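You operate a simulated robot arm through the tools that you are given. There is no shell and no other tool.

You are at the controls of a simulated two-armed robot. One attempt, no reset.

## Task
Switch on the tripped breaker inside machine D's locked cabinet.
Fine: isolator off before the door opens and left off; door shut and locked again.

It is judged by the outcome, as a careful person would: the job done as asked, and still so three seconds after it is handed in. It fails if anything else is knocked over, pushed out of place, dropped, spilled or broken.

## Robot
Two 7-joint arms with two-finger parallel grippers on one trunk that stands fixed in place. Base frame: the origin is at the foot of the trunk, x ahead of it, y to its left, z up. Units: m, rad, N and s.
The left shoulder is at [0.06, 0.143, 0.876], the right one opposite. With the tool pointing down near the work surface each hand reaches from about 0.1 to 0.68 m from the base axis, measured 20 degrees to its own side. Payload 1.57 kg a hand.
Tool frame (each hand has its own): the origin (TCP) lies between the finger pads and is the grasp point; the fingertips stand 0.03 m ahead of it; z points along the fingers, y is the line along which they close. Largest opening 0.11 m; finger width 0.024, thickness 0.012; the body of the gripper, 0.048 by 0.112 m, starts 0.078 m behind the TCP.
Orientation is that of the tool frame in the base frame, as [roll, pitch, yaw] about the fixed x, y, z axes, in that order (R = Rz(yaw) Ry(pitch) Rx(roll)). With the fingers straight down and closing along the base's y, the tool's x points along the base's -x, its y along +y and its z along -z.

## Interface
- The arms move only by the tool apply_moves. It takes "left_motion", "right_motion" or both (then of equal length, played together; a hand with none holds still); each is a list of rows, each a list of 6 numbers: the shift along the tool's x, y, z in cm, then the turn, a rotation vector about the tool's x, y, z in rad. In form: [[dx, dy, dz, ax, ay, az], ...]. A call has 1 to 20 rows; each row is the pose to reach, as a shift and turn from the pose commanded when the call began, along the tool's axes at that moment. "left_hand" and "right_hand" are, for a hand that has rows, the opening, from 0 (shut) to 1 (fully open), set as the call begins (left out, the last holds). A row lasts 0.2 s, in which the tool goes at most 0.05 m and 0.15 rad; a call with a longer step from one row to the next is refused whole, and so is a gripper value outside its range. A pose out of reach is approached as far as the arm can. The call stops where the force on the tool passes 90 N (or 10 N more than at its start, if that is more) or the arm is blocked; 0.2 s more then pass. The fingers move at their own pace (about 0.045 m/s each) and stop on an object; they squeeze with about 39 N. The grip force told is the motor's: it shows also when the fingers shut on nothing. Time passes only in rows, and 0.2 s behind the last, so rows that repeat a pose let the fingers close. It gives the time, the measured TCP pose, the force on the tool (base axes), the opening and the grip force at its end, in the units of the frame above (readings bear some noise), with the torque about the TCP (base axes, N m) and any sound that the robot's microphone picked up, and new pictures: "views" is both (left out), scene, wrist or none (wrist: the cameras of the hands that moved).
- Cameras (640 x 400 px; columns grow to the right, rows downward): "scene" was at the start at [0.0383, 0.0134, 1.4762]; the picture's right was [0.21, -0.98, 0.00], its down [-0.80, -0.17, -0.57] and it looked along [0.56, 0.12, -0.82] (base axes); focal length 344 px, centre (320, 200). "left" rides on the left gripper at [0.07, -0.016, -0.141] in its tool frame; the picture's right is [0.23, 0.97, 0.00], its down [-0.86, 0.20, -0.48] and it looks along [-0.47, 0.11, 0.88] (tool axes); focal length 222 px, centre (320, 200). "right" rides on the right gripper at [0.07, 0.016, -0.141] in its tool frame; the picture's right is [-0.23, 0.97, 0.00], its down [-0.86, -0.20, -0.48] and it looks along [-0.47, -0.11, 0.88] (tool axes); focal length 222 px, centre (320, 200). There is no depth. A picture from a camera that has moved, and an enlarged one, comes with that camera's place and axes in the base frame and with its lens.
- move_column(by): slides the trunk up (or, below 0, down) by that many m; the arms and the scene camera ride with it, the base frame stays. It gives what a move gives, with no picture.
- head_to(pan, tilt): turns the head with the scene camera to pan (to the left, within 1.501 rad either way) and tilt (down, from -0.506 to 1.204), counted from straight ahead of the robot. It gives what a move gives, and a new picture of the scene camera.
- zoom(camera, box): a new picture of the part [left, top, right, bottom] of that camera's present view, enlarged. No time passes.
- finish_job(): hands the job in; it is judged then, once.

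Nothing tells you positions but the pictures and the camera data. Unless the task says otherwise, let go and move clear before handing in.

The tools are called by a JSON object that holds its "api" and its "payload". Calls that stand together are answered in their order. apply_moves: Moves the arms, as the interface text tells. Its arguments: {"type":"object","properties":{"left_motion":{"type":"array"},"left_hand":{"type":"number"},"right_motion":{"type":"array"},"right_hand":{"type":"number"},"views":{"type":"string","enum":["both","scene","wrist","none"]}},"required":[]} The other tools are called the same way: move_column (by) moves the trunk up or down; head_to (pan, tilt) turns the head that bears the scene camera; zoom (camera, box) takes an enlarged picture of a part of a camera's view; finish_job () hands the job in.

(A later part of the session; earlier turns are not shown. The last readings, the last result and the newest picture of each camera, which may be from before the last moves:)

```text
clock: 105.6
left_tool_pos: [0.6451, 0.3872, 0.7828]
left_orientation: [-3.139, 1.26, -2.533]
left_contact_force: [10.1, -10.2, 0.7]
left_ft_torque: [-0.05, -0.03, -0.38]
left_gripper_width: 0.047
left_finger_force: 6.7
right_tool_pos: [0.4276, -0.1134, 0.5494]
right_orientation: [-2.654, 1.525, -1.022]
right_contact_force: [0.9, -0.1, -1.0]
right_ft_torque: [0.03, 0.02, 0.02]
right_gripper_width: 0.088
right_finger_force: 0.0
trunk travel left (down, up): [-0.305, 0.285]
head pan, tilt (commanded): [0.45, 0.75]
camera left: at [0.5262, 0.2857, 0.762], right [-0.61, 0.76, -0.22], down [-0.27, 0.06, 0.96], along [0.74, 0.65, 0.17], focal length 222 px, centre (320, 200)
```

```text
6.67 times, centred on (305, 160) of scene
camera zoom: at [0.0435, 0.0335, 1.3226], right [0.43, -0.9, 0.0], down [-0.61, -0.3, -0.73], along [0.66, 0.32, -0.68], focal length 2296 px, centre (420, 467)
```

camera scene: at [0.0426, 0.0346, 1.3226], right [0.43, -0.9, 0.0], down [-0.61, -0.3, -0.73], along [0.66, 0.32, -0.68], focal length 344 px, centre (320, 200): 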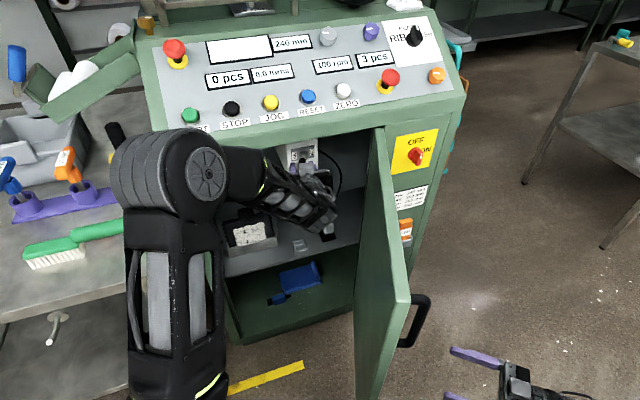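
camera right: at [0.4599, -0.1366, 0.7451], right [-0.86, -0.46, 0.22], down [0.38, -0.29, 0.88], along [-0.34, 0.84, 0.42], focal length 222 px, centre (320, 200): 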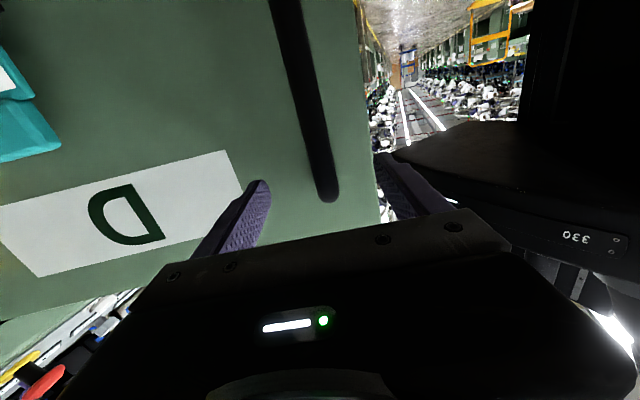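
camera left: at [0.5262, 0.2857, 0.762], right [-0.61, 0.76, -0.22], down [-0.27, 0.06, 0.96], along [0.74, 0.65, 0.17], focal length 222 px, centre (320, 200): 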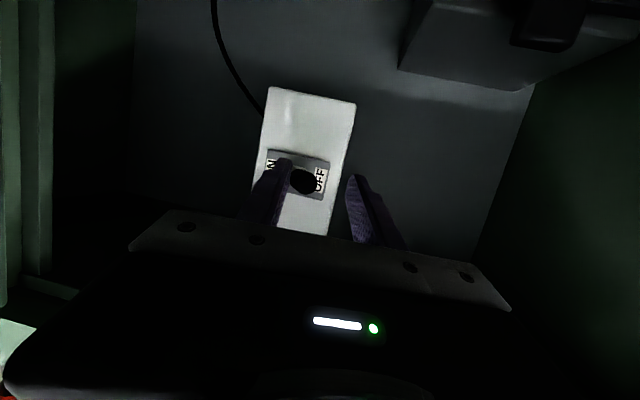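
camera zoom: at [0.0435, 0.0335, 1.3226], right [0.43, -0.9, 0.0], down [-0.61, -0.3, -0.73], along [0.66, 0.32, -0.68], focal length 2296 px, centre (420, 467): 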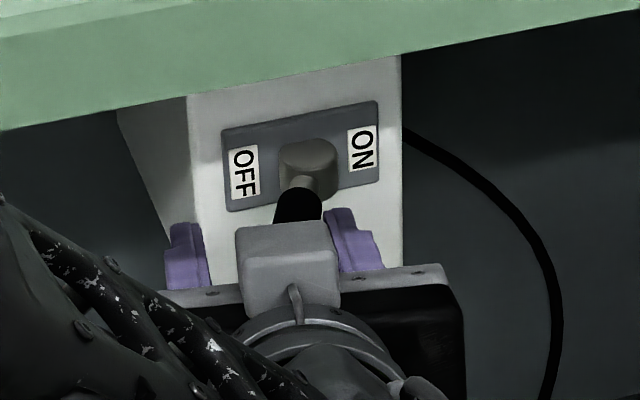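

The open fingers yield when pushed (14 N and no toggle movement), so I'll use a closed fist instead. First I'll back out, close, and set up on the right side of the toggle.

{"api": "apply_moves", "payload": {"left_motion": [[0, -1.2, 0, 0, 0, 0], [0, -1.5, -1.5, 0, 0, 0], [0, -1.5, -3.5, 0, 0, 0], [0, -1.5, -5.5, 0, 0, 0], [0, -1.5, -6.5, 0, 0, 0]], "views": "none"}}

{"api": "apply_moves", "payload": {"left_motion": [[0, -1, 0, 0, 0, 0], [0, -2, 0, 0, 0, 0], [0, -3, 0, 0, 0, 0], [0, -3, 0, 0, 0, 0]], "left_hand": 0.0, "views": "both"}}

{"api": "zoom", "payload": {"camera": "left", "box": [230, 100, 430, 230]}}

{"api": "zoom", "payload": {"camera": "scene", "box": [270, 130, 340, 190]}}

```text
clock: 106.8
left_tool_pos: [0.6032, 0.3446, 0.8028]
left_orientation: [-3.138, 1.259, -2.529]
left_contact_force: [-0.9, 0.2, -0.2]
left_ft_torque: [-0.04, -0.01, 0.04]
left_gripper_width: 0.0352
left_finger_force: 0.0
right_tool_pos: [0.4275, -0.1131, 0.5487]
right_orientation: [-2.654, 1.524, -1.022]
right_contact_force: [-0.3, 1.1, 0.4]
right_ft_torque: [-0.03, 0.01, -0.01]
right_gripper_width: 0.0881
right_finger_force: 0.0
trunk travel left (down, up): [-0.305, 0.285]
head pan, tilt (commanded): [0.45, 0.75]
```

```text
clock: 107.8
left_tool_pos: [0.6206, 0.3188, 0.8033]
left_orientation: [-3.139, 1.256, -2.529]
left_contact_force: [-0.3, 0.9, -0.1]
left_ft_torque: [-0.01, -0.02, -0.02]
left_gripper_width: 0.0
left_finger_force: 21.7
right_tool_pos: [0.4288, -0.1147, 0.5498]
right_orientation: [-2.656, 1.524, -1.024]
right_contact_force: [-1.0, 0.3, 0.8]
right_ft_torque: [-0.03, 0.0, 0.01]
right_gripper_width: 0.0879
right_finger_force: 0.1
trunk travel left (down, up): [-0.305, 0.285]
head pan, tilt (commanded): [0.45, 0.75]
camera scene: at [0.0426, 0.0346, 1.3226], right [0.44, -0.9, 0.0], down [-0.61, -0.3, -0.73], along [0.66, 0.32, -0.68], focal length 344 px, centre (320, 200)
camera left: at [0.5017, 0.2153, 0.7821], right [-0.62, 0.76, -0.22], down [-0.27, 0.05, 0.96], along [0.74, 0.65, 0.17], focal length 222 px, centre (320, 200)
```

scene: 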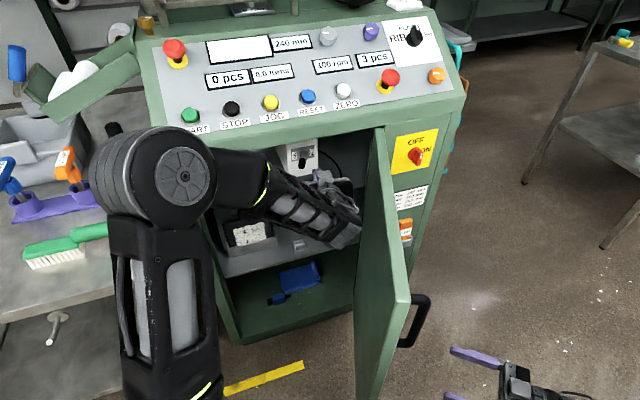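
left: 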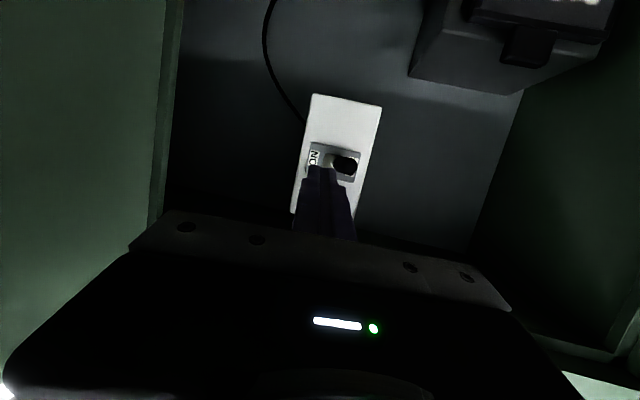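

```text
3.08 times, centred on (330, 165) of left
camera zoom: at [0.5017, 0.2153, 0.7821], right [-0.62, 0.76, -0.22], down [-0.27, 0.05, 0.96], along [0.74, 0.65, 0.17], focal length 684 px, centre (289, 308)
```

zoom: 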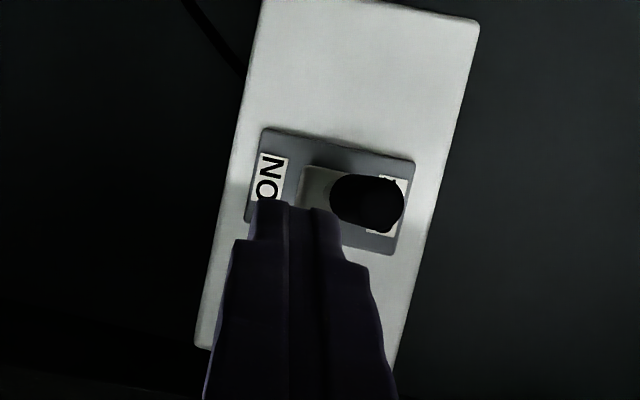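

```text
6.67 times, centred on (305, 160) of scene
camera zoom: at [0.0426, 0.0346, 1.3226], right [0.44, -0.9, 0.0], down [-0.61, -0.3, -0.73], along [0.66, 0.32, -0.68], focal length 2296 px, centre (420, 467)
```

zoom: 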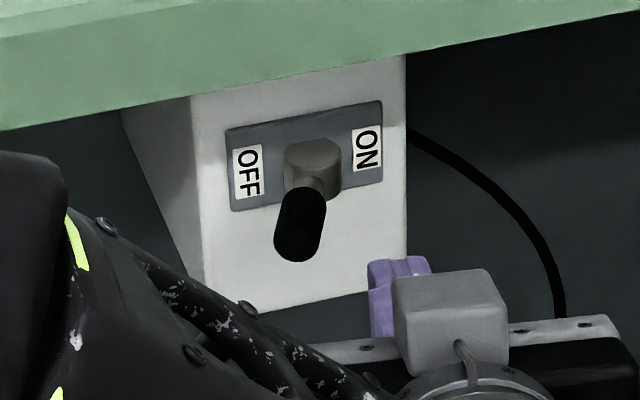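

The fist lines up just right of the toggle. I'll advance along it and then push left gently towards OFF.

{"api": "apply_moves", "payload": {"left_motion": [[0, 0, 1.5, 0, 0, 0], [0, 0, 3, 0, 0, 0], [0, 0, 4.5, 0, 0, 0], [0, 0, 5.8, 0, 0, 0], [0, 0, 6.7, 0, 0, 0], [0, 0, 6.7, 0, 0, 0]], "views": "none"}}

{"api": "apply_moves", "payload": {"left_motion": [[0, 0.4, 0, 0, 0, 0], [0, 0.8, 0, 0, 0, 0], [0, 1.2, 0, 0, 0, 0], [0, 1.6, 0, 0, 0, 0], [0, 1.6, 0, 0, 0, 0]], "views": "wrist"}}

{"api": "zoom", "payload": {"camera": "left", "box": [230, 100, 430, 230]}}

{"api": "zoom", "payload": {"camera": "scene", "box": [270, 130, 340, 190]}}

```text
clock: 109.2
left_tool_pos: [0.6721, 0.356, 0.7819]
left_orientation: [-3.14, 1.256, -2.529]
left_contact_force: [-0.4, -0.2, -0.3]
left_ft_torque: [0.01, -0.05, 0.0]
left_gripper_width: 0.0
left_finger_force: 21.3
right_tool_pos: [0.4286, -0.1133, 0.55]
right_orientation: [-2.657, 1.524, -1.026]
right_contact_force: [0.6, 0.6, -1.0]
right_ft_torque: [-0.02, -0.02, -0.01]
right_gripper_width: 0.088
right_finger_force: 0.0
trunk travel left (down, up): [-0.305, 0.285]
head pan, tilt (commanded): [0.45, 0.75]
```

```text
clock: 110.4
left_tool_pos: [0.6665, 0.3616, 0.7822]
left_orientation: [-3.14, 1.257, -2.542]
left_contact_force: [29.7, -21.9, -0.2]
left_ft_torque: [-0.06, -0.05, -1.22]
left_gripper_width: 0.0002
left_finger_force: 20.8
right_tool_pos: [0.4287, -0.1148, 0.548]
right_orientation: [-2.682, 1.526, -1.047]
right_contact_force: [-0.8, 0.6, 0.0]
right_ft_torque: [-0.01, -0.01, 0.01]
right_gripper_width: 0.088
right_finger_force: 0.0
trunk travel left (down, up): [-0.305, 0.285]
head pan, tilt (commanded): [0.45, 0.75]
camera left: at [0.5461, 0.2599, 0.7614], right [-0.61, 0.77, -0.22], down [-0.27, 0.06, 0.96], along [0.75, 0.64, 0.17], focal length 222 px, centre (320, 200)
```

left: 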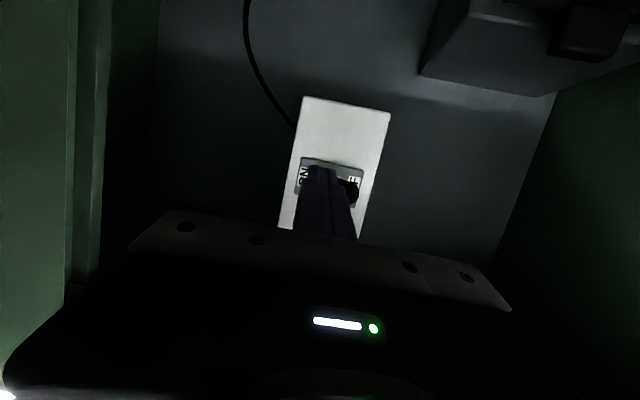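

```text
3.08 times, centred on (330, 165) of left
camera zoom: at [0.5461, 0.2599, 0.7614], right [-0.61, 0.77, -0.22], down [-0.27, 0.06, 0.96], along [0.75, 0.64, 0.17], focal length 684 px, centre (289, 308)
```

zoom: 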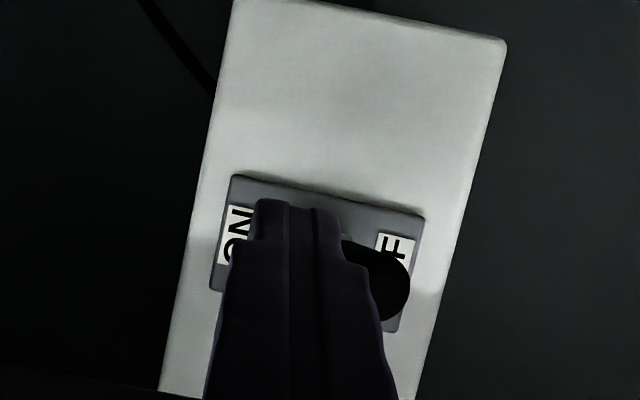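

```text
6.67 times, centred on (305, 160) of scene
camera zoom: at [0.0459, 0.0321, 1.3226], right [0.43, -0.9, 0.0], down [-0.62, -0.29, -0.73], along [0.66, 0.32, -0.68], focal length 2296 px, centre (420, 467)
```

zoom: 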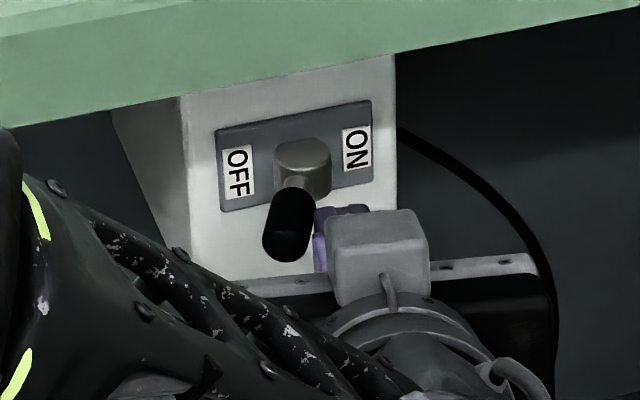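

37 N gives no movement, so the toggle is already hard against OFF: it is reset. I'll ease off, back out and move the fist to the toggle's left side.

{"api": "apply_moves", "payload": {"left_motion": [[0, -0.8, 0, 0, 0, 0], [0, -1.6, 0, 0, 0, 0], [0, -1.6, -2, 0, 0, 0], [0, -1.6, -4, 0, 0, 0], [0, -1.6, -6.7, 0, 0, 0], [0, 0.4, -6.7, 0, 0, 0], [0, 2.4, -6.7, 0, 0, 0], [0, 4.7, -6.7, 0, 0, 0], [0, 4.7, -6.7, 0, 0, 0]], "views": "both"}}

{"api": "zoom", "payload": {"camera": "left", "box": [230, 100, 430, 230]}}

{"api": "zoom", "payload": {"camera": "scene", "box": [270, 130, 340, 190]}}

```text
clock: 112.4
left_tool_pos: [0.5823, 0.3707, 0.8023]
left_orientation: [-3.138, 1.258, -2.529]
left_contact_force: [-0.1, -0.1, 0.7]
left_ft_torque: [-0.01, -0.02, -0.05]
left_gripper_width: 0.0002
left_finger_force: 21.0
right_tool_pos: [0.4263, -0.1135, 0.5492]
right_orientation: [-2.654, 1.524, -1.023]
right_contact_force: [-1.0, -0.3, 0.6]
right_ft_torque: [-0.01, -0.02, -0.02]
right_gripper_width: 0.0878
right_finger_force: 0.0
trunk travel left (down, up): [-0.305, 0.285]
head pan, tilt (commanded): [0.45, 0.75]
camera scene: at [0.0425, 0.0347, 1.3226], right [0.43, -0.9, 0.0], down [-0.61, -0.3, -0.73], along [0.66, 0.32, -0.68], focal length 344 px, centre (320, 200)
camera left: at [0.4646, 0.2673, 0.7813], right [-0.62, 0.76, -0.22], down [-0.27, 0.05, 0.96], along [0.74, 0.65, 0.17], focal length 222 px, centre (320, 200)
```

scene: 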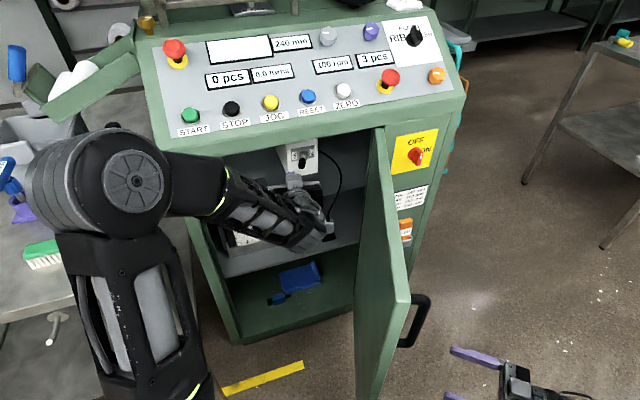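
left: 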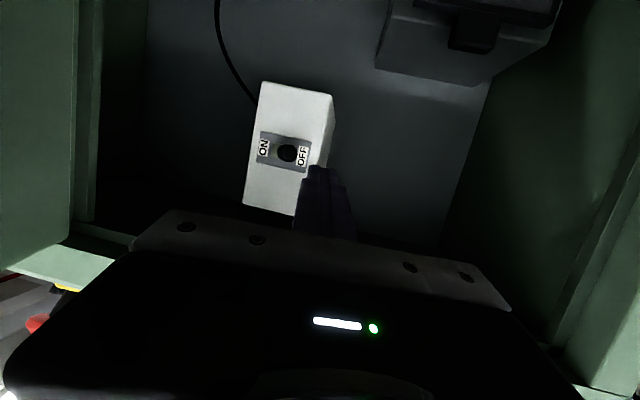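

```text
3.08 times, centred on (330, 165) of left
camera zoom: at [0.4646, 0.2673, 0.7813], right [-0.62, 0.76, -0.22], down [-0.27, 0.05, 0.96], along [0.74, 0.65, 0.17], focal length 684 px, centre (289, 308)
```

zoom: 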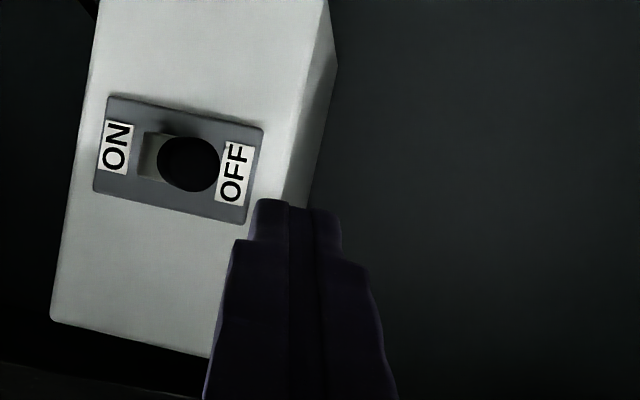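

```text
6.67 times, centred on (305, 160) of scene
camera zoom: at [0.0425, 0.0347, 1.3226], right [0.43, -0.9, 0.0], down [-0.61, -0.3, -0.73], along [0.66, 0.32, -0.68], focal length 2296 px, centre (420, 467)
```

zoom: 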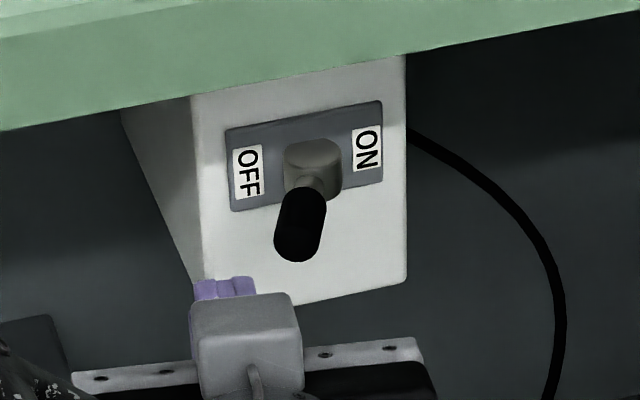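

The fist is now left of the toggle. I'll advance alongside it, then push right towards ON.

{"api": "apply_moves", "payload": {"left_motion": [[0, 0, 1.5, 0, 0, 0], [0, 0, 3, 0, 0, 0], [0, 0, 4.5, 0, 0, 0], [0, 0, 5.6, 0, 0, 0], [0, 0, 5.6, 0, 0, 0]], "views": "none"}}

{"api": "apply_moves", "payload": {"left_motion": [[0, -0.4, 0, 0, 0, 0], [0, -0.8, 0, 0, 0, 0], [0, -1.2, 0, 0, 0, 0], [0, -1.6, 0, 0, 0, 0], [0, -2.0, 0, 0, 0, 0], [0, -2.4, 0, 0, 0, 0], [0, -2.8, 0, 0, 0, 0], [0, -2.8, 0, 0, 0, 0]], "views": "wrist"}}

{"api": "zoom", "payload": {"camera": "left", "box": [230, 100, 430, 230]}}

{"api": "zoom", "payload": {"camera": "scene", "box": [270, 130, 340, 190]}}

```text
clock: 113.6
left_tool_pos: [0.6266, 0.3995, 0.7836]
left_orientation: [3.142, 1.258, -2.528]
left_contact_force: [-0.2, 0.6, 0.7]
left_ft_torque: [0.01, 0.0, 0.0]
left_gripper_width: 0.0
left_finger_force: 21.1
right_tool_pos: [0.4282, -0.1144, 0.5491]
right_orientation: [-2.656, 1.523, -1.024]
right_contact_force: [-0.1, -0.3, 0.4]
right_ft_torque: [-0.02, -0.01, -0.01]
right_gripper_width: 0.0879
right_finger_force: 0.0
trunk travel left (down, up): [-0.305, 0.285]
head pan, tilt (commanded): [0.45, 0.75]
```

```text
clock: 115.4
left_tool_pos: [0.6431, 0.3781, 0.7836]
left_orientation: [-3.141, 1.256, -2.529]
left_contact_force: [-0.8, -0.2, -0.4]
left_ft_torque: [0.0, 0.0, 0.01]
left_gripper_width: 0.0
left_finger_force: 21.1
right_tool_pos: [0.428, -0.1128, 0.5491]
right_orientation: [-2.656, 1.524, -1.021]
right_contact_force: [-0.5, -0.4, 0.0]
right_ft_torque: [-0.03, -0.02, 0.0]
right_gripper_width: 0.0882
right_finger_force: 0.0
trunk travel left (down, up): [-0.305, 0.285]
head pan, tilt (commanded): [0.45, 0.75]
camera left: at [0.5254, 0.2754, 0.7638], right [-0.62, 0.76, -0.22], down [-0.27, 0.05, 0.96], along [0.74, 0.65, 0.17], focal length 222 px, centre (320, 200)
```

left: 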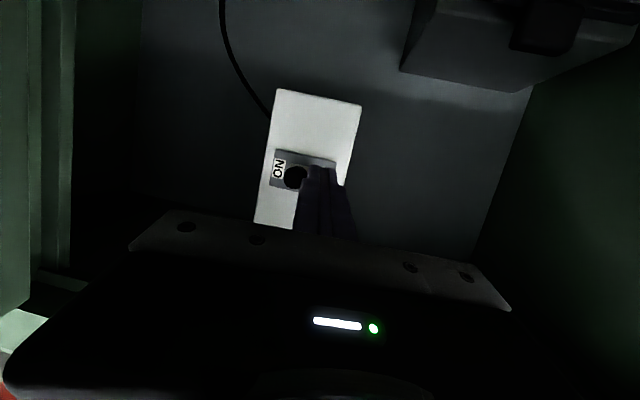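

```text
3.08 times, centred on (330, 165) of left
camera zoom: at [0.5254, 0.2754, 0.7638], right [-0.62, 0.76, -0.22], down [-0.27, 0.05, 0.96], along [0.74, 0.65, 0.17], focal length 684 px, centre (289, 308)
```

zoom: 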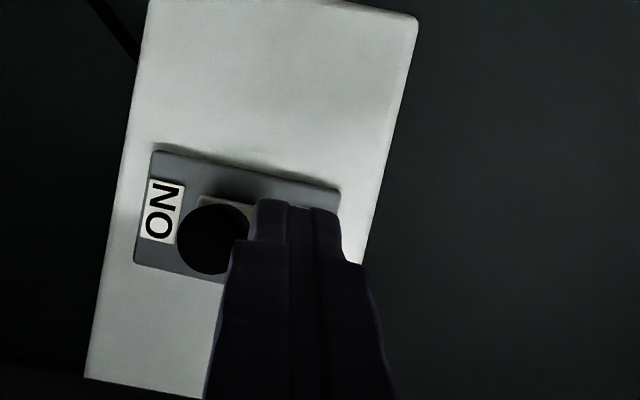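

```text
6.67 times, centred on (305, 160) of scene
camera zoom: at [0.0426, 0.0346, 1.3226], right [0.43, -0.9, 0.0], down [-0.61, -0.3, -0.73], along [0.66, 0.32, -0.68], focal length 2296 px, centre (420, 467)
```

zoom: 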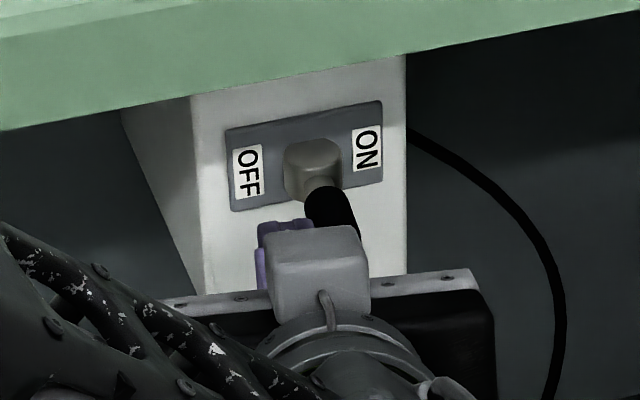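

The toggle has swung over to the ON side. I'll push a little further to be sure it is fully home.

{"api": "apply_moves", "payload": {"left_motion": [[0, -0.4, 0, 0, 0, 0], [0, -0.8, 0, 0, 0, 0], [0, -1.2, 0, 0, 0, 0], [0, -1.5, 0, 0, 0, 0], [0, -1.5, 0, 0, 0, 0]], "views": "wrist"}}

{"api": "zoom", "payload": {"camera": "scene", "box": [270, 130, 340, 190]}}

```text
clock: 116.6
left_tool_pos: [0.6511, 0.3649, 0.7852]
left_orientation: [-3.139, 1.255, -2.528]
left_contact_force: [-1.1, -0.5, 0.2]
left_ft_torque: [0.01, -0.01, -0.01]
left_gripper_width: 0.0
left_finger_force: 21.4
right_tool_pos: [0.4274, -0.1135, 0.5482]
right_orientation: [-2.657, 1.523, -1.024]
right_contact_force: [-0.4, 0.1, -0.1]
right_ft_torque: [0.0, 0.02, 0.02]
right_gripper_width: 0.088
right_finger_force: 0.1
trunk travel left (down, up): [-0.305, 0.285]
head pan, tilt (commanded): [0.45, 0.75]
camera left: at [0.5333, 0.2626, 0.7644], right [-0.62, 0.76, -0.22], down [-0.27, 0.05, 0.96], along [0.74, 0.65, 0.17], focal length 222 px, centre (320, 200)
```

left: 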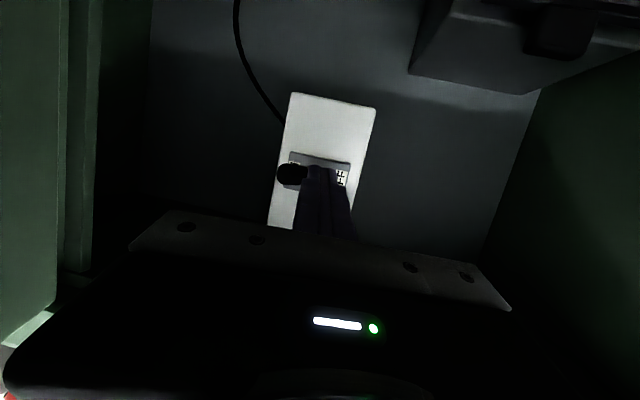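

```text
6.67 times, centred on (305, 160) of scene
camera zoom: at [0.0426, 0.0346, 1.3226], right [0.43, -0.9, 0.0], down [-0.61, -0.3, -0.73], along [0.66, 0.32, -0.68], focal length 2296 px, centre (420, 467)
```

zoom: 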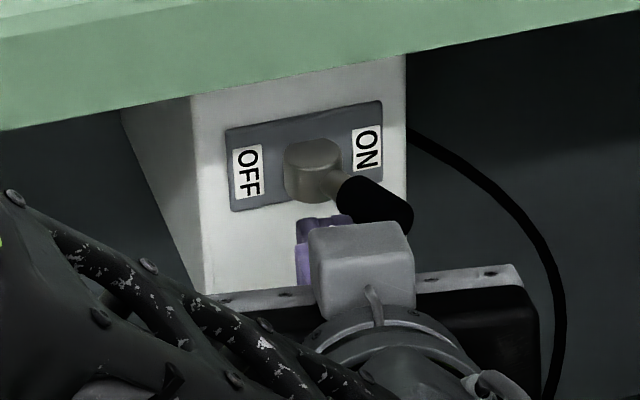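

The toggle now leans about 20° to the ON side, mirroring its earlier OFF angle. I'll push slightly more to check it is at the stop.

{"api": "apply_moves", "payload": {"left_motion": [[0, -0.4, 0, 0, 0, 0], [0, -0.8, 0, 0, 0, 0], [0, -0.8, 0, 0, 0, 0]], "views": "wrist"}}

{"api": "zoom", "payload": {"camera": "scene", "box": [270, 130, 340, 190]}}

```text
clock: 117.4
left_tool_pos: [0.6559, 0.3589, 0.7854]
left_orientation: [-3.141, 1.257, -2.529]
left_contact_force: [-1.7, -0.1, 0.7]
left_ft_torque: [-0.01, 0.0, 0.03]
left_gripper_width: 0.0
left_finger_force: 21.2
right_tool_pos: [0.4288, -0.1151, 0.549]
right_orientation: [-2.653, 1.524, -1.022]
right_contact_force: [1.7, -0.2, -0.6]
right_ft_torque: [-0.02, -0.01, -0.01]
right_gripper_width: 0.088
right_finger_force: 0.0
trunk travel left (down, up): [-0.305, 0.285]
head pan, tilt (commanded): [0.45, 0.75]
camera left: at [0.5376, 0.2563, 0.7642], right [-0.62, 0.76, -0.22], down [-0.27, 0.05, 0.96], along [0.74, 0.65, 0.17], focal length 222 px, centre (320, 200)
```

left: 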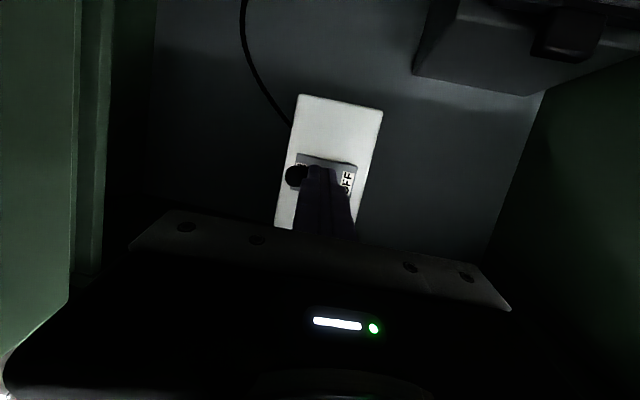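

```text
6.67 times, centred on (305, 160) of scene
camera zoom: at [0.0424, 0.0347, 1.3226], right [0.44, -0.9, 0.0], down [-0.61, -0.3, -0.73], along [0.66, 0.32, -0.68], focal length 2296 px, centre (420, 467)
```

zoom: 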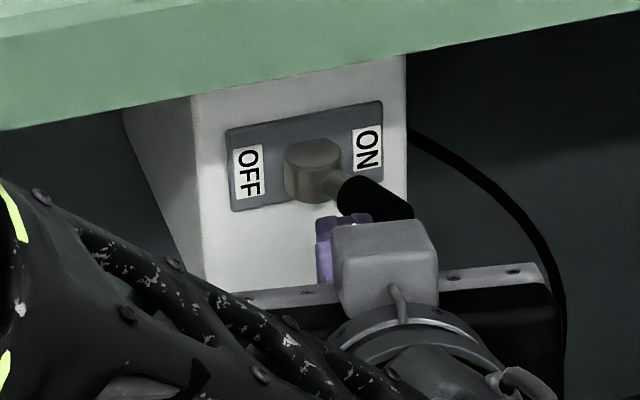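

The lever has stayed put relative to its plate, so it snapped to ON and the fist is just touching it. One more small push to confirm the stop by force.

{"api": "apply_moves", "payload": {"left_motion": [[0, -0.3, 0, 0, 0, 0], [0, -0.6, 0, 0, 0, 0], [0, -0.6, 0, 0, 0, 0]], "views": "wrist"}}

{"api": "zoom", "payload": {"camera": "left", "box": [230, 100, 430, 230]}}

```text
clock: 118.2
left_tool_pos: [0.6566, 0.3583, 0.7866]
left_orientation: [-3.141, 1.257, -2.519]
left_contact_force: [-24.0, 14.0, 1.3]
left_ft_torque: [0.03, 0.14, 0.67]
left_gripper_width: 0.0002
left_finger_force: 21.0
right_tool_pos: [0.4275, -0.113, 0.5504]
right_orientation: [-2.636, 1.52, -1.003]
right_contact_force: [0.4, 0.5, 0.2]
right_ft_torque: [0.0, 0.03, -0.01]
right_gripper_width: 0.0882
right_finger_force: 0.0
trunk travel left (down, up): [-0.305, 0.285]
head pan, tilt (commanded): [0.45, 0.75]
camera left: at [0.5394, 0.2545, 0.7643], right [-0.62, 0.75, -0.22], down [-0.27, 0.05, 0.96], along [0.73, 0.66, 0.17], focal length 222 px, centre (320, 200)
```

left: 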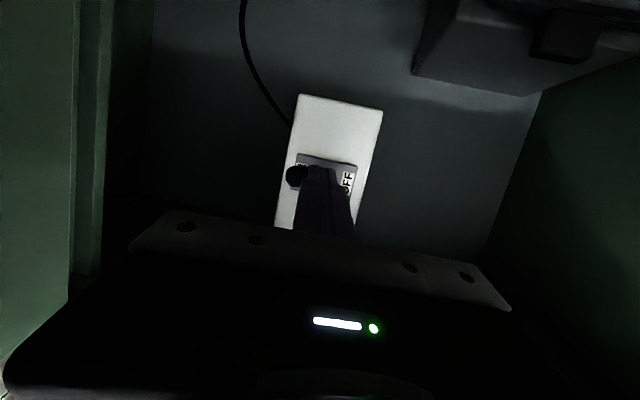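

```text
3.08 times, centred on (330, 165) of left
camera zoom: at [0.5394, 0.2545, 0.7643], right [-0.62, 0.75, -0.22], down [-0.27, 0.05, 0.96], along [0.73, 0.66, 0.17], focal length 684 px, centre (289, 308)
```

zoom: 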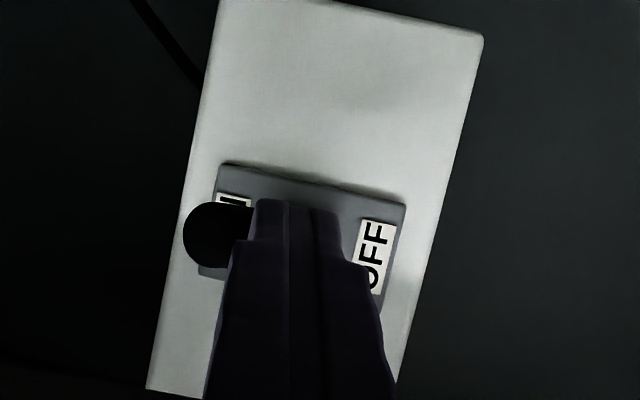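

It is hard against the ON stop. I'll ease off, withdraw and check that the toggle stays at ON.

{"api": "apply_moves", "payload": {"left_motion": [[0, 0.6, 0, 0, 0, 0], [0, 1.4, 0, 0, 0, 0], [0, 2.0, -1, 0, 0, 0], [0, 2.0, -3, 0, 0, 0], [0, 2.0, -5, 0, 0, 0], [0, 2.0, -7, 0, 0, 0], [0, 2.0, -9, 0, 0, 0], [0, 2.0, -9, 0, 0, 0]], "views": "both"}}

{"api": "zoom", "payload": {"camera": "left", "box": [230, 80, 430, 210]}}

{"api": "zoom", "payload": {"camera": "scene", "box": [270, 130, 340, 190]}}

```text
clock: 120.0
left_tool_pos: [0.5792, 0.3204, 0.814]
left_orientation: [-3.138, 1.26, -2.529]
left_contact_force: [0.2, -0.3, -0.7]
left_ft_torque: [0.0, 0.02, -0.02]
left_gripper_width: 0.0
left_finger_force: 21.4
right_tool_pos: [0.4283, -0.1156, 0.55]
right_orientation: [-2.652, 1.524, -1.019]
right_contact_force: [0.7, 0.8, 0.3]
right_ft_torque: [-0.01, 0.05, 0.02]
right_gripper_width: 0.0882
right_finger_force: 0.1
trunk travel left (down, up): [-0.305, 0.285]
head pan, tilt (commanded): [0.45, 0.75]
camera scene: at [0.0424, 0.0346, 1.3226], right [0.44, -0.9, 0.0], down [-0.61, -0.3, -0.73], along [0.66, 0.32, -0.68], focal length 344 px, centre (320, 200)
camera left: at [0.4602, 0.218, 0.7926], right [-0.62, 0.76, -0.22], down [-0.27, 0.05, 0.96], along [0.74, 0.65, 0.17], focal length 222 px, centre (320, 200)
```

scene: 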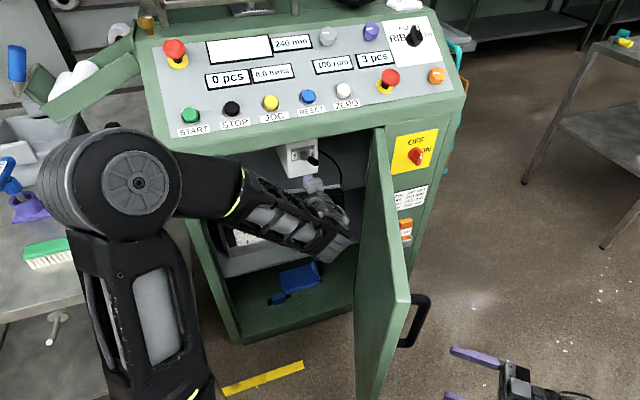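
left: 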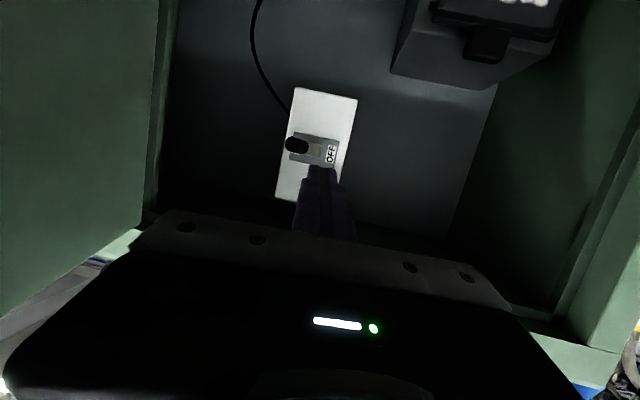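

```text
3.08 times, centred on (330, 145) of left
camera zoom: at [0.4602, 0.218, 0.7926], right [-0.62, 0.76, -0.22], down [-0.27, 0.05, 0.96], along [0.74, 0.65, 0.17], focal length 684 px, centre (289, 369)
```

zoom: 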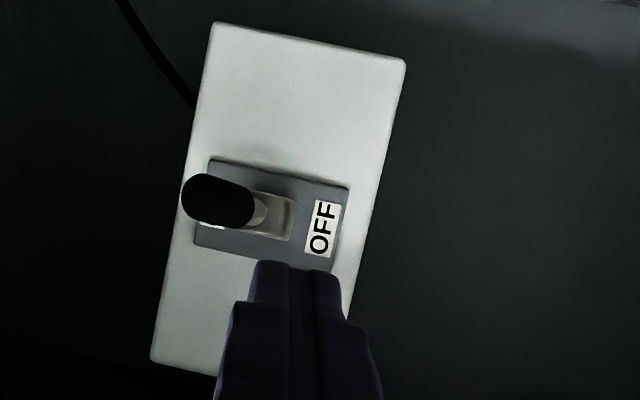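

```text
6.67 times, centred on (305, 160) of scene
camera zoom: at [0.0424, 0.0346, 1.3226], right [0.44, -0.9, 0.0], down [-0.61, -0.3, -0.73], along [0.66, 0.32, -0.68], focal length 2296 px, centre (420, 467)
```

zoom: 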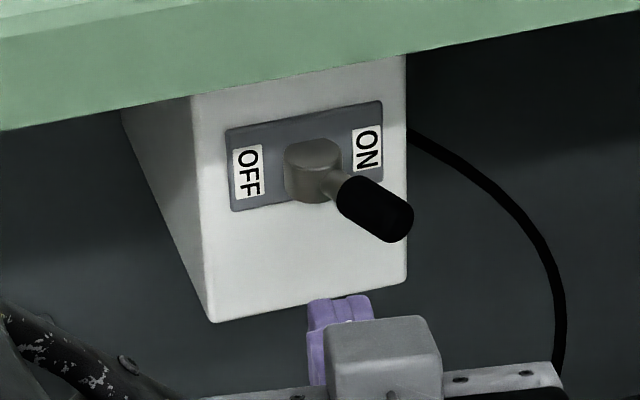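

The toggle stays at ON. Now I'll withdraw the left hand the way it came, out of the cabinet and up.

{"api": "apply_moves", "payload": {"left_motion": [[0.3, 0.3, -2, 0, 0, 0], [1, 0.8, -3, 0.05, 0.09, 0.03], [1.8, 1.4, -4, 0.1, 0.17, 0.055], [2.6, 2, -5, 0.15, 0.26, 0.083], [3.3, 2.5, -6, 0.19, 0.33, 0.105], [3.9, 2.9, -7, 0.215, 0.382, 0.119], [3.9, 2.9, -7, 0.215, 0.382, 0.119]], "views": "none"}}

{"api": "apply_moves", "payload": {"left_motion": [[-0.1, 0, -1.1, 0.017, 0.104, 0.037], [-0.2, 0, -2.2, 0.034, 0.208, 0.074], [-0.25, -0.1, -3.4, 0.051, 0.312, 0.11], [-0.3, -0.1, -4.5, 0.069, 0.416, 0.147], [-0.4, -0.1, -5.6, 0.086, 0.52, 0.184], [-0.5, -0.1, -6.7, 0.103, 0.625, 0.221], [-0.6, -0.2, -7.8, 0.12, 0.729, 0.257], [-0.65, -0.2, -9, 0.137, 0.833, 0.294], [-0.7, -0.2, -10.1, 0.154, 0.937, 0.331], [-0.7, -0.2, -10.1, 0.154, 0.937, 0.331]], "views": "both"}}

```text
clock: 121.6
left_tool_pos: [0.4976, 0.3003, 0.7971]
left_orientation: [-3.138, 0.873, -2.773]
left_contact_force: [-0.2, -0.1, -0.5]
left_ft_torque: [0.01, 0.04, 0.0]
left_gripper_width: 0.0
left_finger_force: 21.3
right_tool_pos: [0.4284, -0.1135, 0.5486]
right_orientation: [-2.652, 1.523, -1.021]
right_contact_force: [-0.6, 0.4, 0.7]
right_ft_torque: [0.01, -0.04, -0.01]
right_gripper_width: 0.088
right_finger_force: 0.0
trunk travel left (down, up): [-0.305, 0.285]
head pan, tilt (commanded): [0.45, 0.75]
```

```text
clock: 123.8
left_tool_pos: [0.4312, 0.2709, 0.858]
left_orientation: [-3.121, -0.064, -3.123]
left_contact_force: [-0.6, 0.3, 0.0]
left_ft_torque: [0.0, 0.0, 0.01]
left_gripper_width: 0.0
left_finger_force: 21.5
left hand out of reach, approached as far as the arm can: row 9, 10
right_tool_pos: [0.4274, -0.1146, 0.549]
right_orientation: [-2.655, 1.523, -1.023]
right_contact_force: [0.1, -0.4, 0.2]
right_ft_torque: [-0.02, -0.03, 0.02]
right_gripper_width: 0.0878
right_finger_force: 0.0
trunk travel left (down, up): [-0.305, 0.285]
head pan, tilt (commanded): [0.45, 0.75]
camera scene: at [0.0426, 0.0346, 1.3226], right [0.43, -0.9, 0.0], down [-0.61, -0.3, -0.73], along [0.66, 0.32, -0.68], focal length 344 px, centre (320, 200)
camera left: at [0.3718, 0.2557, 1.0049], right [-0.25, 0.97, -0.01], down [0.88, 0.23, 0.42], along [0.41, 0.1, -0.91], focal length 222 px, centre (320, 200)
```

scene: 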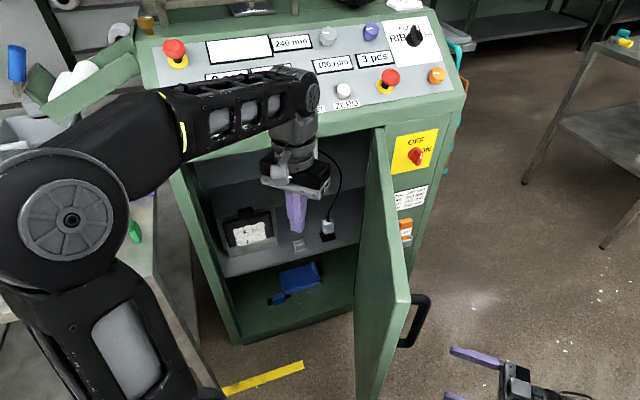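
left: 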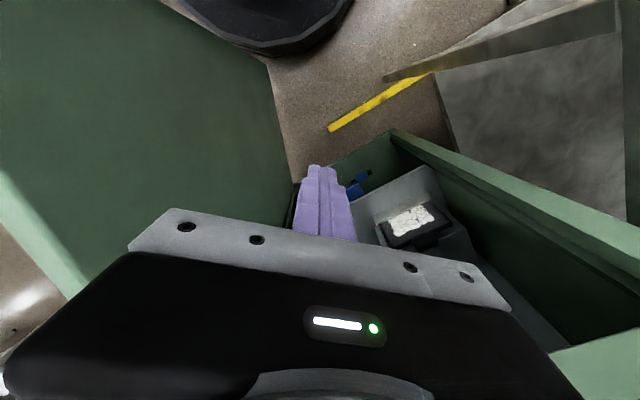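

The left hand is out. I'll raise the trunk again so the left arm clears the door's swing and the right hand is back at handle height.

{"api": "move_column", "payload": {"by": 0.28}}

{"api": "head_to", "payload": {"pan": 0.35, "tilt": 1.0}}

```text
clock: 126.6
left_tool_pos: [0.4317, 0.2709, 1.1378]
left_orientation: [-3.123, -0.063, -3.122]
left_contact_force: [0.5, 0.8, -0.1]
left_ft_torque: [-0.02, 0.01, 0.01]
left_gripper_width: 0.0
left_finger_force: 21.4
right_tool_pos: [0.4273, -0.1136, 0.829]
right_orientation: [-2.656, 1.524, -1.024]
right_contact_force: [0.0, -0.4, 0.3]
right_ft_torque: [-0.04, 0.01, 0.01]
right_gripper_width: 0.088
right_finger_force: 0.0
trunk travel left (down, up): [-0.585, 0.005]
head pan, tilt (commanded): [0.45, 0.75]
```

```text
clock: 127.4
left_tool_pos: [0.4323, 0.2708, 1.1362]
left_orientation: [-3.121, -0.064, -3.121]
left_contact_force: [0.1, 1.3, -1.2]
left_ft_torque: [-0.02, 0.01, 0.02]
left_gripper_width: 0.0002
left_finger_force: 21.4
right_tool_pos: [0.428, -0.1144, 0.8294]
right_orientation: [-2.655, 1.524, -1.022]
right_contact_force: [0.0, 0.2, -1.0]
right_ft_torque: [-0.02, -0.01, 0.01]
right_gripper_width: 0.0881
right_finger_force: 0.0
trunk travel left (down, up): [-0.585, 0.005]
head pan, tilt (commanded): [0.351, 1.0]
camera scene: at [0.0334, 0.0225, 1.5835], right [0.34, -0.94, 0.0], down [-0.79, -0.29, -0.54], along [0.51, 0.19, -0.84], focal length 344 px, centre (320, 200)
```

scene: 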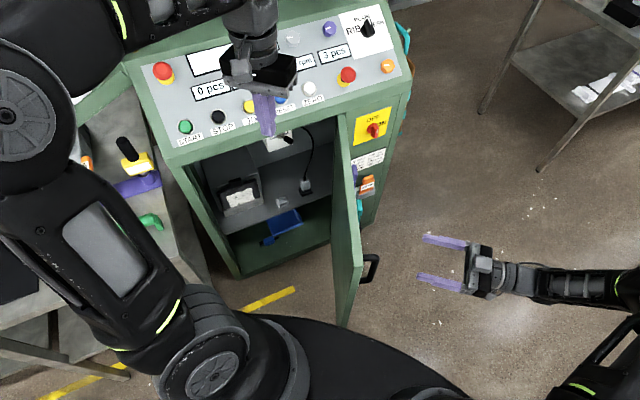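

Everything is clear. I'll make a fist with the right hand and bring it to just outside the door face, inboard of the handle, to push the door shut.

{"api": "apply_moves", "payload": {"right_motion": [[0.5, -1, 1.5, -0.05, 0, 0], [1, -2, 3.5, -0.11, 0, 0], [1.5, -2.8, 5.5, -0.17, 0, 0], [2, -2.8, 8, -0.23, 0, 0], [2.5, -2.8, 10.2, -0.29, 0, 0], [2.5, -2.8, 12.3, -0.34, 0, 0], [2.5, -2.8, 12.3, -0.34, 0, 0]], "right_hand": 0.0, "views": "both"}}

```text
clock: 129.0
left_tool_pos: [0.4309, 0.2696, 1.1361]
left_orientation: [-3.119, -0.062, -3.124]
left_contact_force: [0.6, 0.1, -0.2]
left_ft_torque: [0.02, -0.01, 0.01]
left_gripper_width: 0.0
left_finger_force: 21.5
right_tool_pos: [0.4477, 0.0102, 0.7988]
right_orientation: [-2.996, 1.524, -1.023]
right_contact_force: [0.1, 0.0, 1.2]
right_ft_torque: [-0.02, 0.01, -0.03]
right_gripper_width: 0.0
right_finger_force: 21.5
trunk travel left (down, up): [-0.585, 0.005]
head pan, tilt (commanded): [0.351, 1.0]
camera scene: at [0.0334, 0.0223, 1.5835], right [0.34, -0.94, 0.0], down [-0.79, -0.29, -0.54], along [0.51, 0.19, -0.84], focal length 344 px, centre (320, 200)
camera right: at [0.4897, -0.1279, 0.7364], right [-0.9, -0.37, 0.22], down [0.35, -0.33, 0.88], along [-0.25, 0.87, 0.42], focal length 222 px, centre (320, 200)
```

scene: 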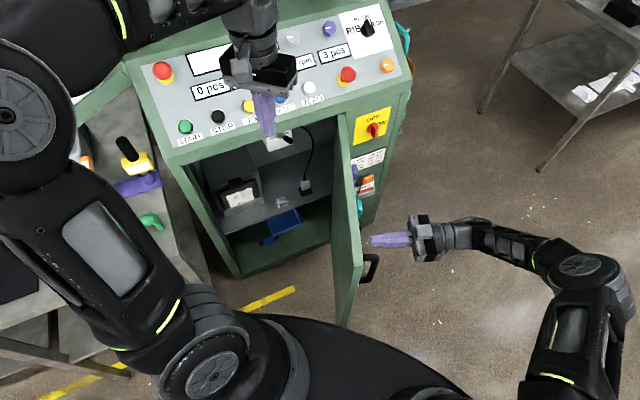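
right: 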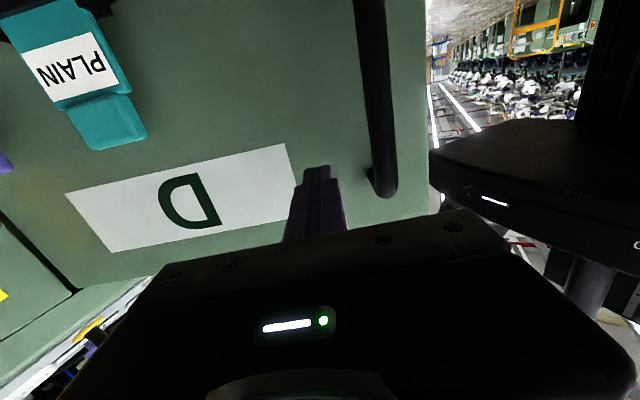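

The fist is positioned between the D label and the handle, about 3 cm off the door face. I'll push along the hinge arc, 16° at first.

{"api": "apply_moves", "payload": {"right_motion": [[0, 0.08, 1.26, 0.035, 0, 0], [0, 0.12, 2.52, 0.07, 0, 0], [0, 0.12, 3.78, 0.105, 0, 0], [0, 0.07, 5.04, 0.14, 0, 0], [0, -0.03, 6.3, 0.175, 0, 0], [0, -0.16, 7.55, 0.209, 0, 0], [0, -0.34, 8.8, 0.244, 0, 0], [0, -0.57, 10.04, 0.279, 0, 0]], "views": "both"}}

```text
clock: 130.8
left_tool_pos: [0.4326, 0.2711, 1.1363]
left_orientation: [-3.119, -0.062, -3.121]
left_contact_force: [-0.8, -1.0, 0.3]
left_ft_torque: [0.03, 0.06, 0.0]
left_gripper_width: 0.0
left_finger_force: 21.5
right_tool_pos: [0.414, 0.1049, 0.7941]
right_orientation: [-2.724, 1.522, -1.032]
right_contact_force: [-1.2, 0.2, 0.2]
right_ft_torque: [-0.02, -0.01, -0.02]
right_gripper_width: 0.0
right_finger_force: 21.5
trunk travel left (down, up): [-0.585, 0.005]
head pan, tilt (commanded): [0.351, 1.0]
camera scene: at [0.0334, 0.0229, 1.5835], right [0.34, -0.94, 0.0], down [-0.79, -0.29, -0.54], along [0.51, 0.19, -0.84], focal length 344 px, centre (320, 200)
camera right: at [0.4172, -0.0395, 0.7311], right [-0.97, -0.11, 0.21], down [0.23, -0.42, 0.88], along [-0.01, 0.9, 0.43], focal length 222 px, centre (320, 200)
```

scene: 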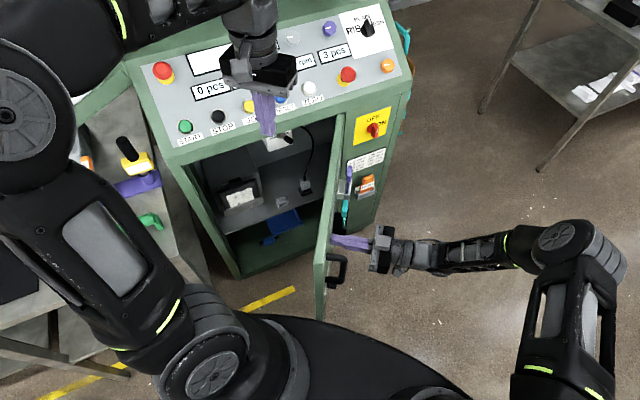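
right: 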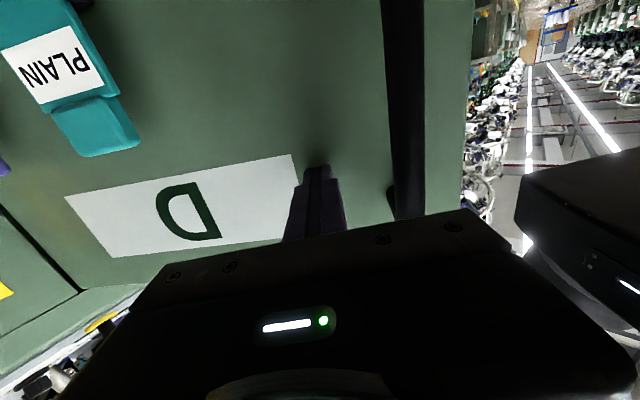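

The door is following the fist smoothly. Next 20°.

{"api": "apply_moves", "payload": {"right_motion": [[0, 0.08, 1.26, 0.035, 0, 0], [0, 0.12, 2.52, 0.07, 0, 0], [0, 0.12, 3.78, 0.105, 0, 0], [0, 0.07, 5.04, 0.14, 0, 0], [0, -0.03, 6.3, 0.175, 0, 0], [0, -0.16, 7.55, 0.209, 0, 0], [0, -0.34, 8.8, 0.244, 0, 0], [0, -0.57, 10.04, 0.279, 0, 0], [0, -0.84, 11.3, 0.314, 0, 0], [0, -1.15, 12.5, 0.349, 0, 0]], "views": "both"}}

```text
clock: 133.0
left_tool_pos: [0.4323, 0.2701, 1.1366]
left_orientation: [-3.12, -0.063, -3.122]
left_contact_force: [-0.4, -0.3, 0.1]
left_ft_torque: [0.0, 0.0, -0.02]
left_gripper_width: 0.0
left_finger_force: 20.8
right_tool_pos: [0.4108, 0.2301, 0.7899]
right_orientation: [-2.367, 1.521, -1.021]
right_contact_force: [0.3, 1.0, -0.6]
right_ft_torque: [0.04, -0.02, -0.02]
right_gripper_width: 0.0001
right_finger_force: 21.9
trunk travel left (down, up): [-0.585, 0.005]
head pan, tilt (commanded): [0.351, 1.0]
camera scene: at [0.0334, 0.0228, 1.5835], right [0.34, -0.94, 0.0], down [-0.79, -0.29, -0.54], along [0.51, 0.19, -0.84], focal length 344 px, centre (320, 200)
camera right: at [0.3653, 0.0947, 0.7246], right [-0.95, 0.23, 0.19], down [0.06, -0.48, 0.88], along [0.29, 0.85, 0.44], focal length 222 px, centre (320, 200)
```

scene: 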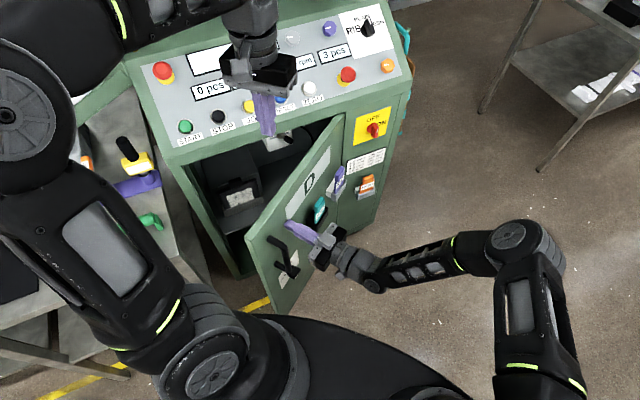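
right: 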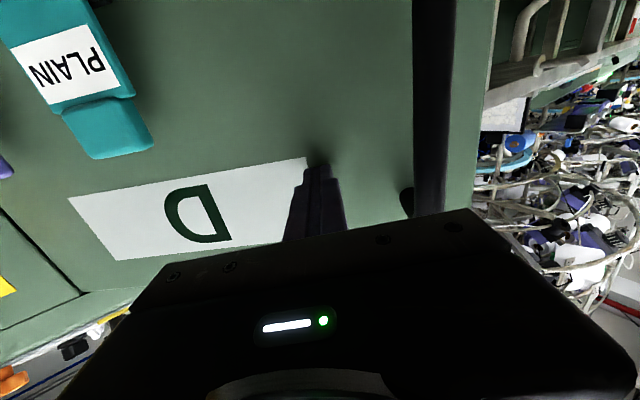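

About 36° remaining. Another 20°.

{"api": "apply_moves", "payload": {"right_motion": [[0, 0.08, 1.26, 0.035, 0, 0], [0, 0.12, 2.52, 0.07, 0, 0], [0, 0.12, 3.78, 0.105, 0, 0], [0, 0.07, 5.04, 0.14, 0, 0], [0, -0.03, 6.3, 0.175, 0, 0], [0, -0.16, 7.55, 0.209, 0, 0], [0, -0.34, 8.8, 0.244, 0, 0], [0, -0.57, 10.04, 0.279, 0, 0], [0, -0.84, 11.3, 0.314, 0, 0], [0, -1.15, 12.5, 0.349, 0, 0]], "views": "both"}}

```text
clock: 135.2
left_tool_pos: [0.4317, 0.2702, 1.1361]
left_orientation: [-3.12, -0.062, -3.122]
left_contact_force: [-0.5, 0.7, 0.4]
left_ft_torque: [-0.01, -0.04, 0.01]
left_gripper_width: 0.0
left_finger_force: 21.6
right_tool_pos: [0.4516, 0.3473, 0.7878]
right_orientation: [-2.01, 1.523, -1.015]
right_contact_force: [0.2, 0.0, -0.3]
right_ft_torque: [0.0, 0.01, 0.01]
right_gripper_width: 0.0
right_finger_force: 21.6
trunk travel left (down, up): [-0.585, 0.005]
head pan, tilt (commanded): [0.351, 1.0]
camera scene: at [0.0334, 0.023, 1.5835], right [0.34, -0.94, 0.0], down [-0.79, -0.29, -0.54], along [0.51, 0.19, -0.84], focal length 344 px, centre (320, 200)
camera right: at [0.3625, 0.2367, 0.7197], right [-0.82, 0.54, 0.18], down [-0.12, -0.47, 0.87], along [0.56, 0.69, 0.45], focal length 222 px, centre (320, 200)
```

scene: 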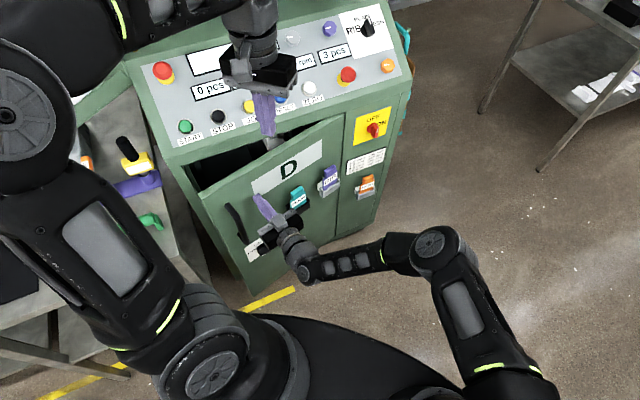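
right: 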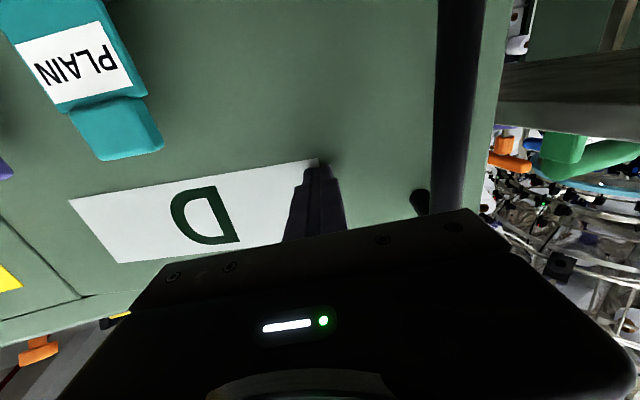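

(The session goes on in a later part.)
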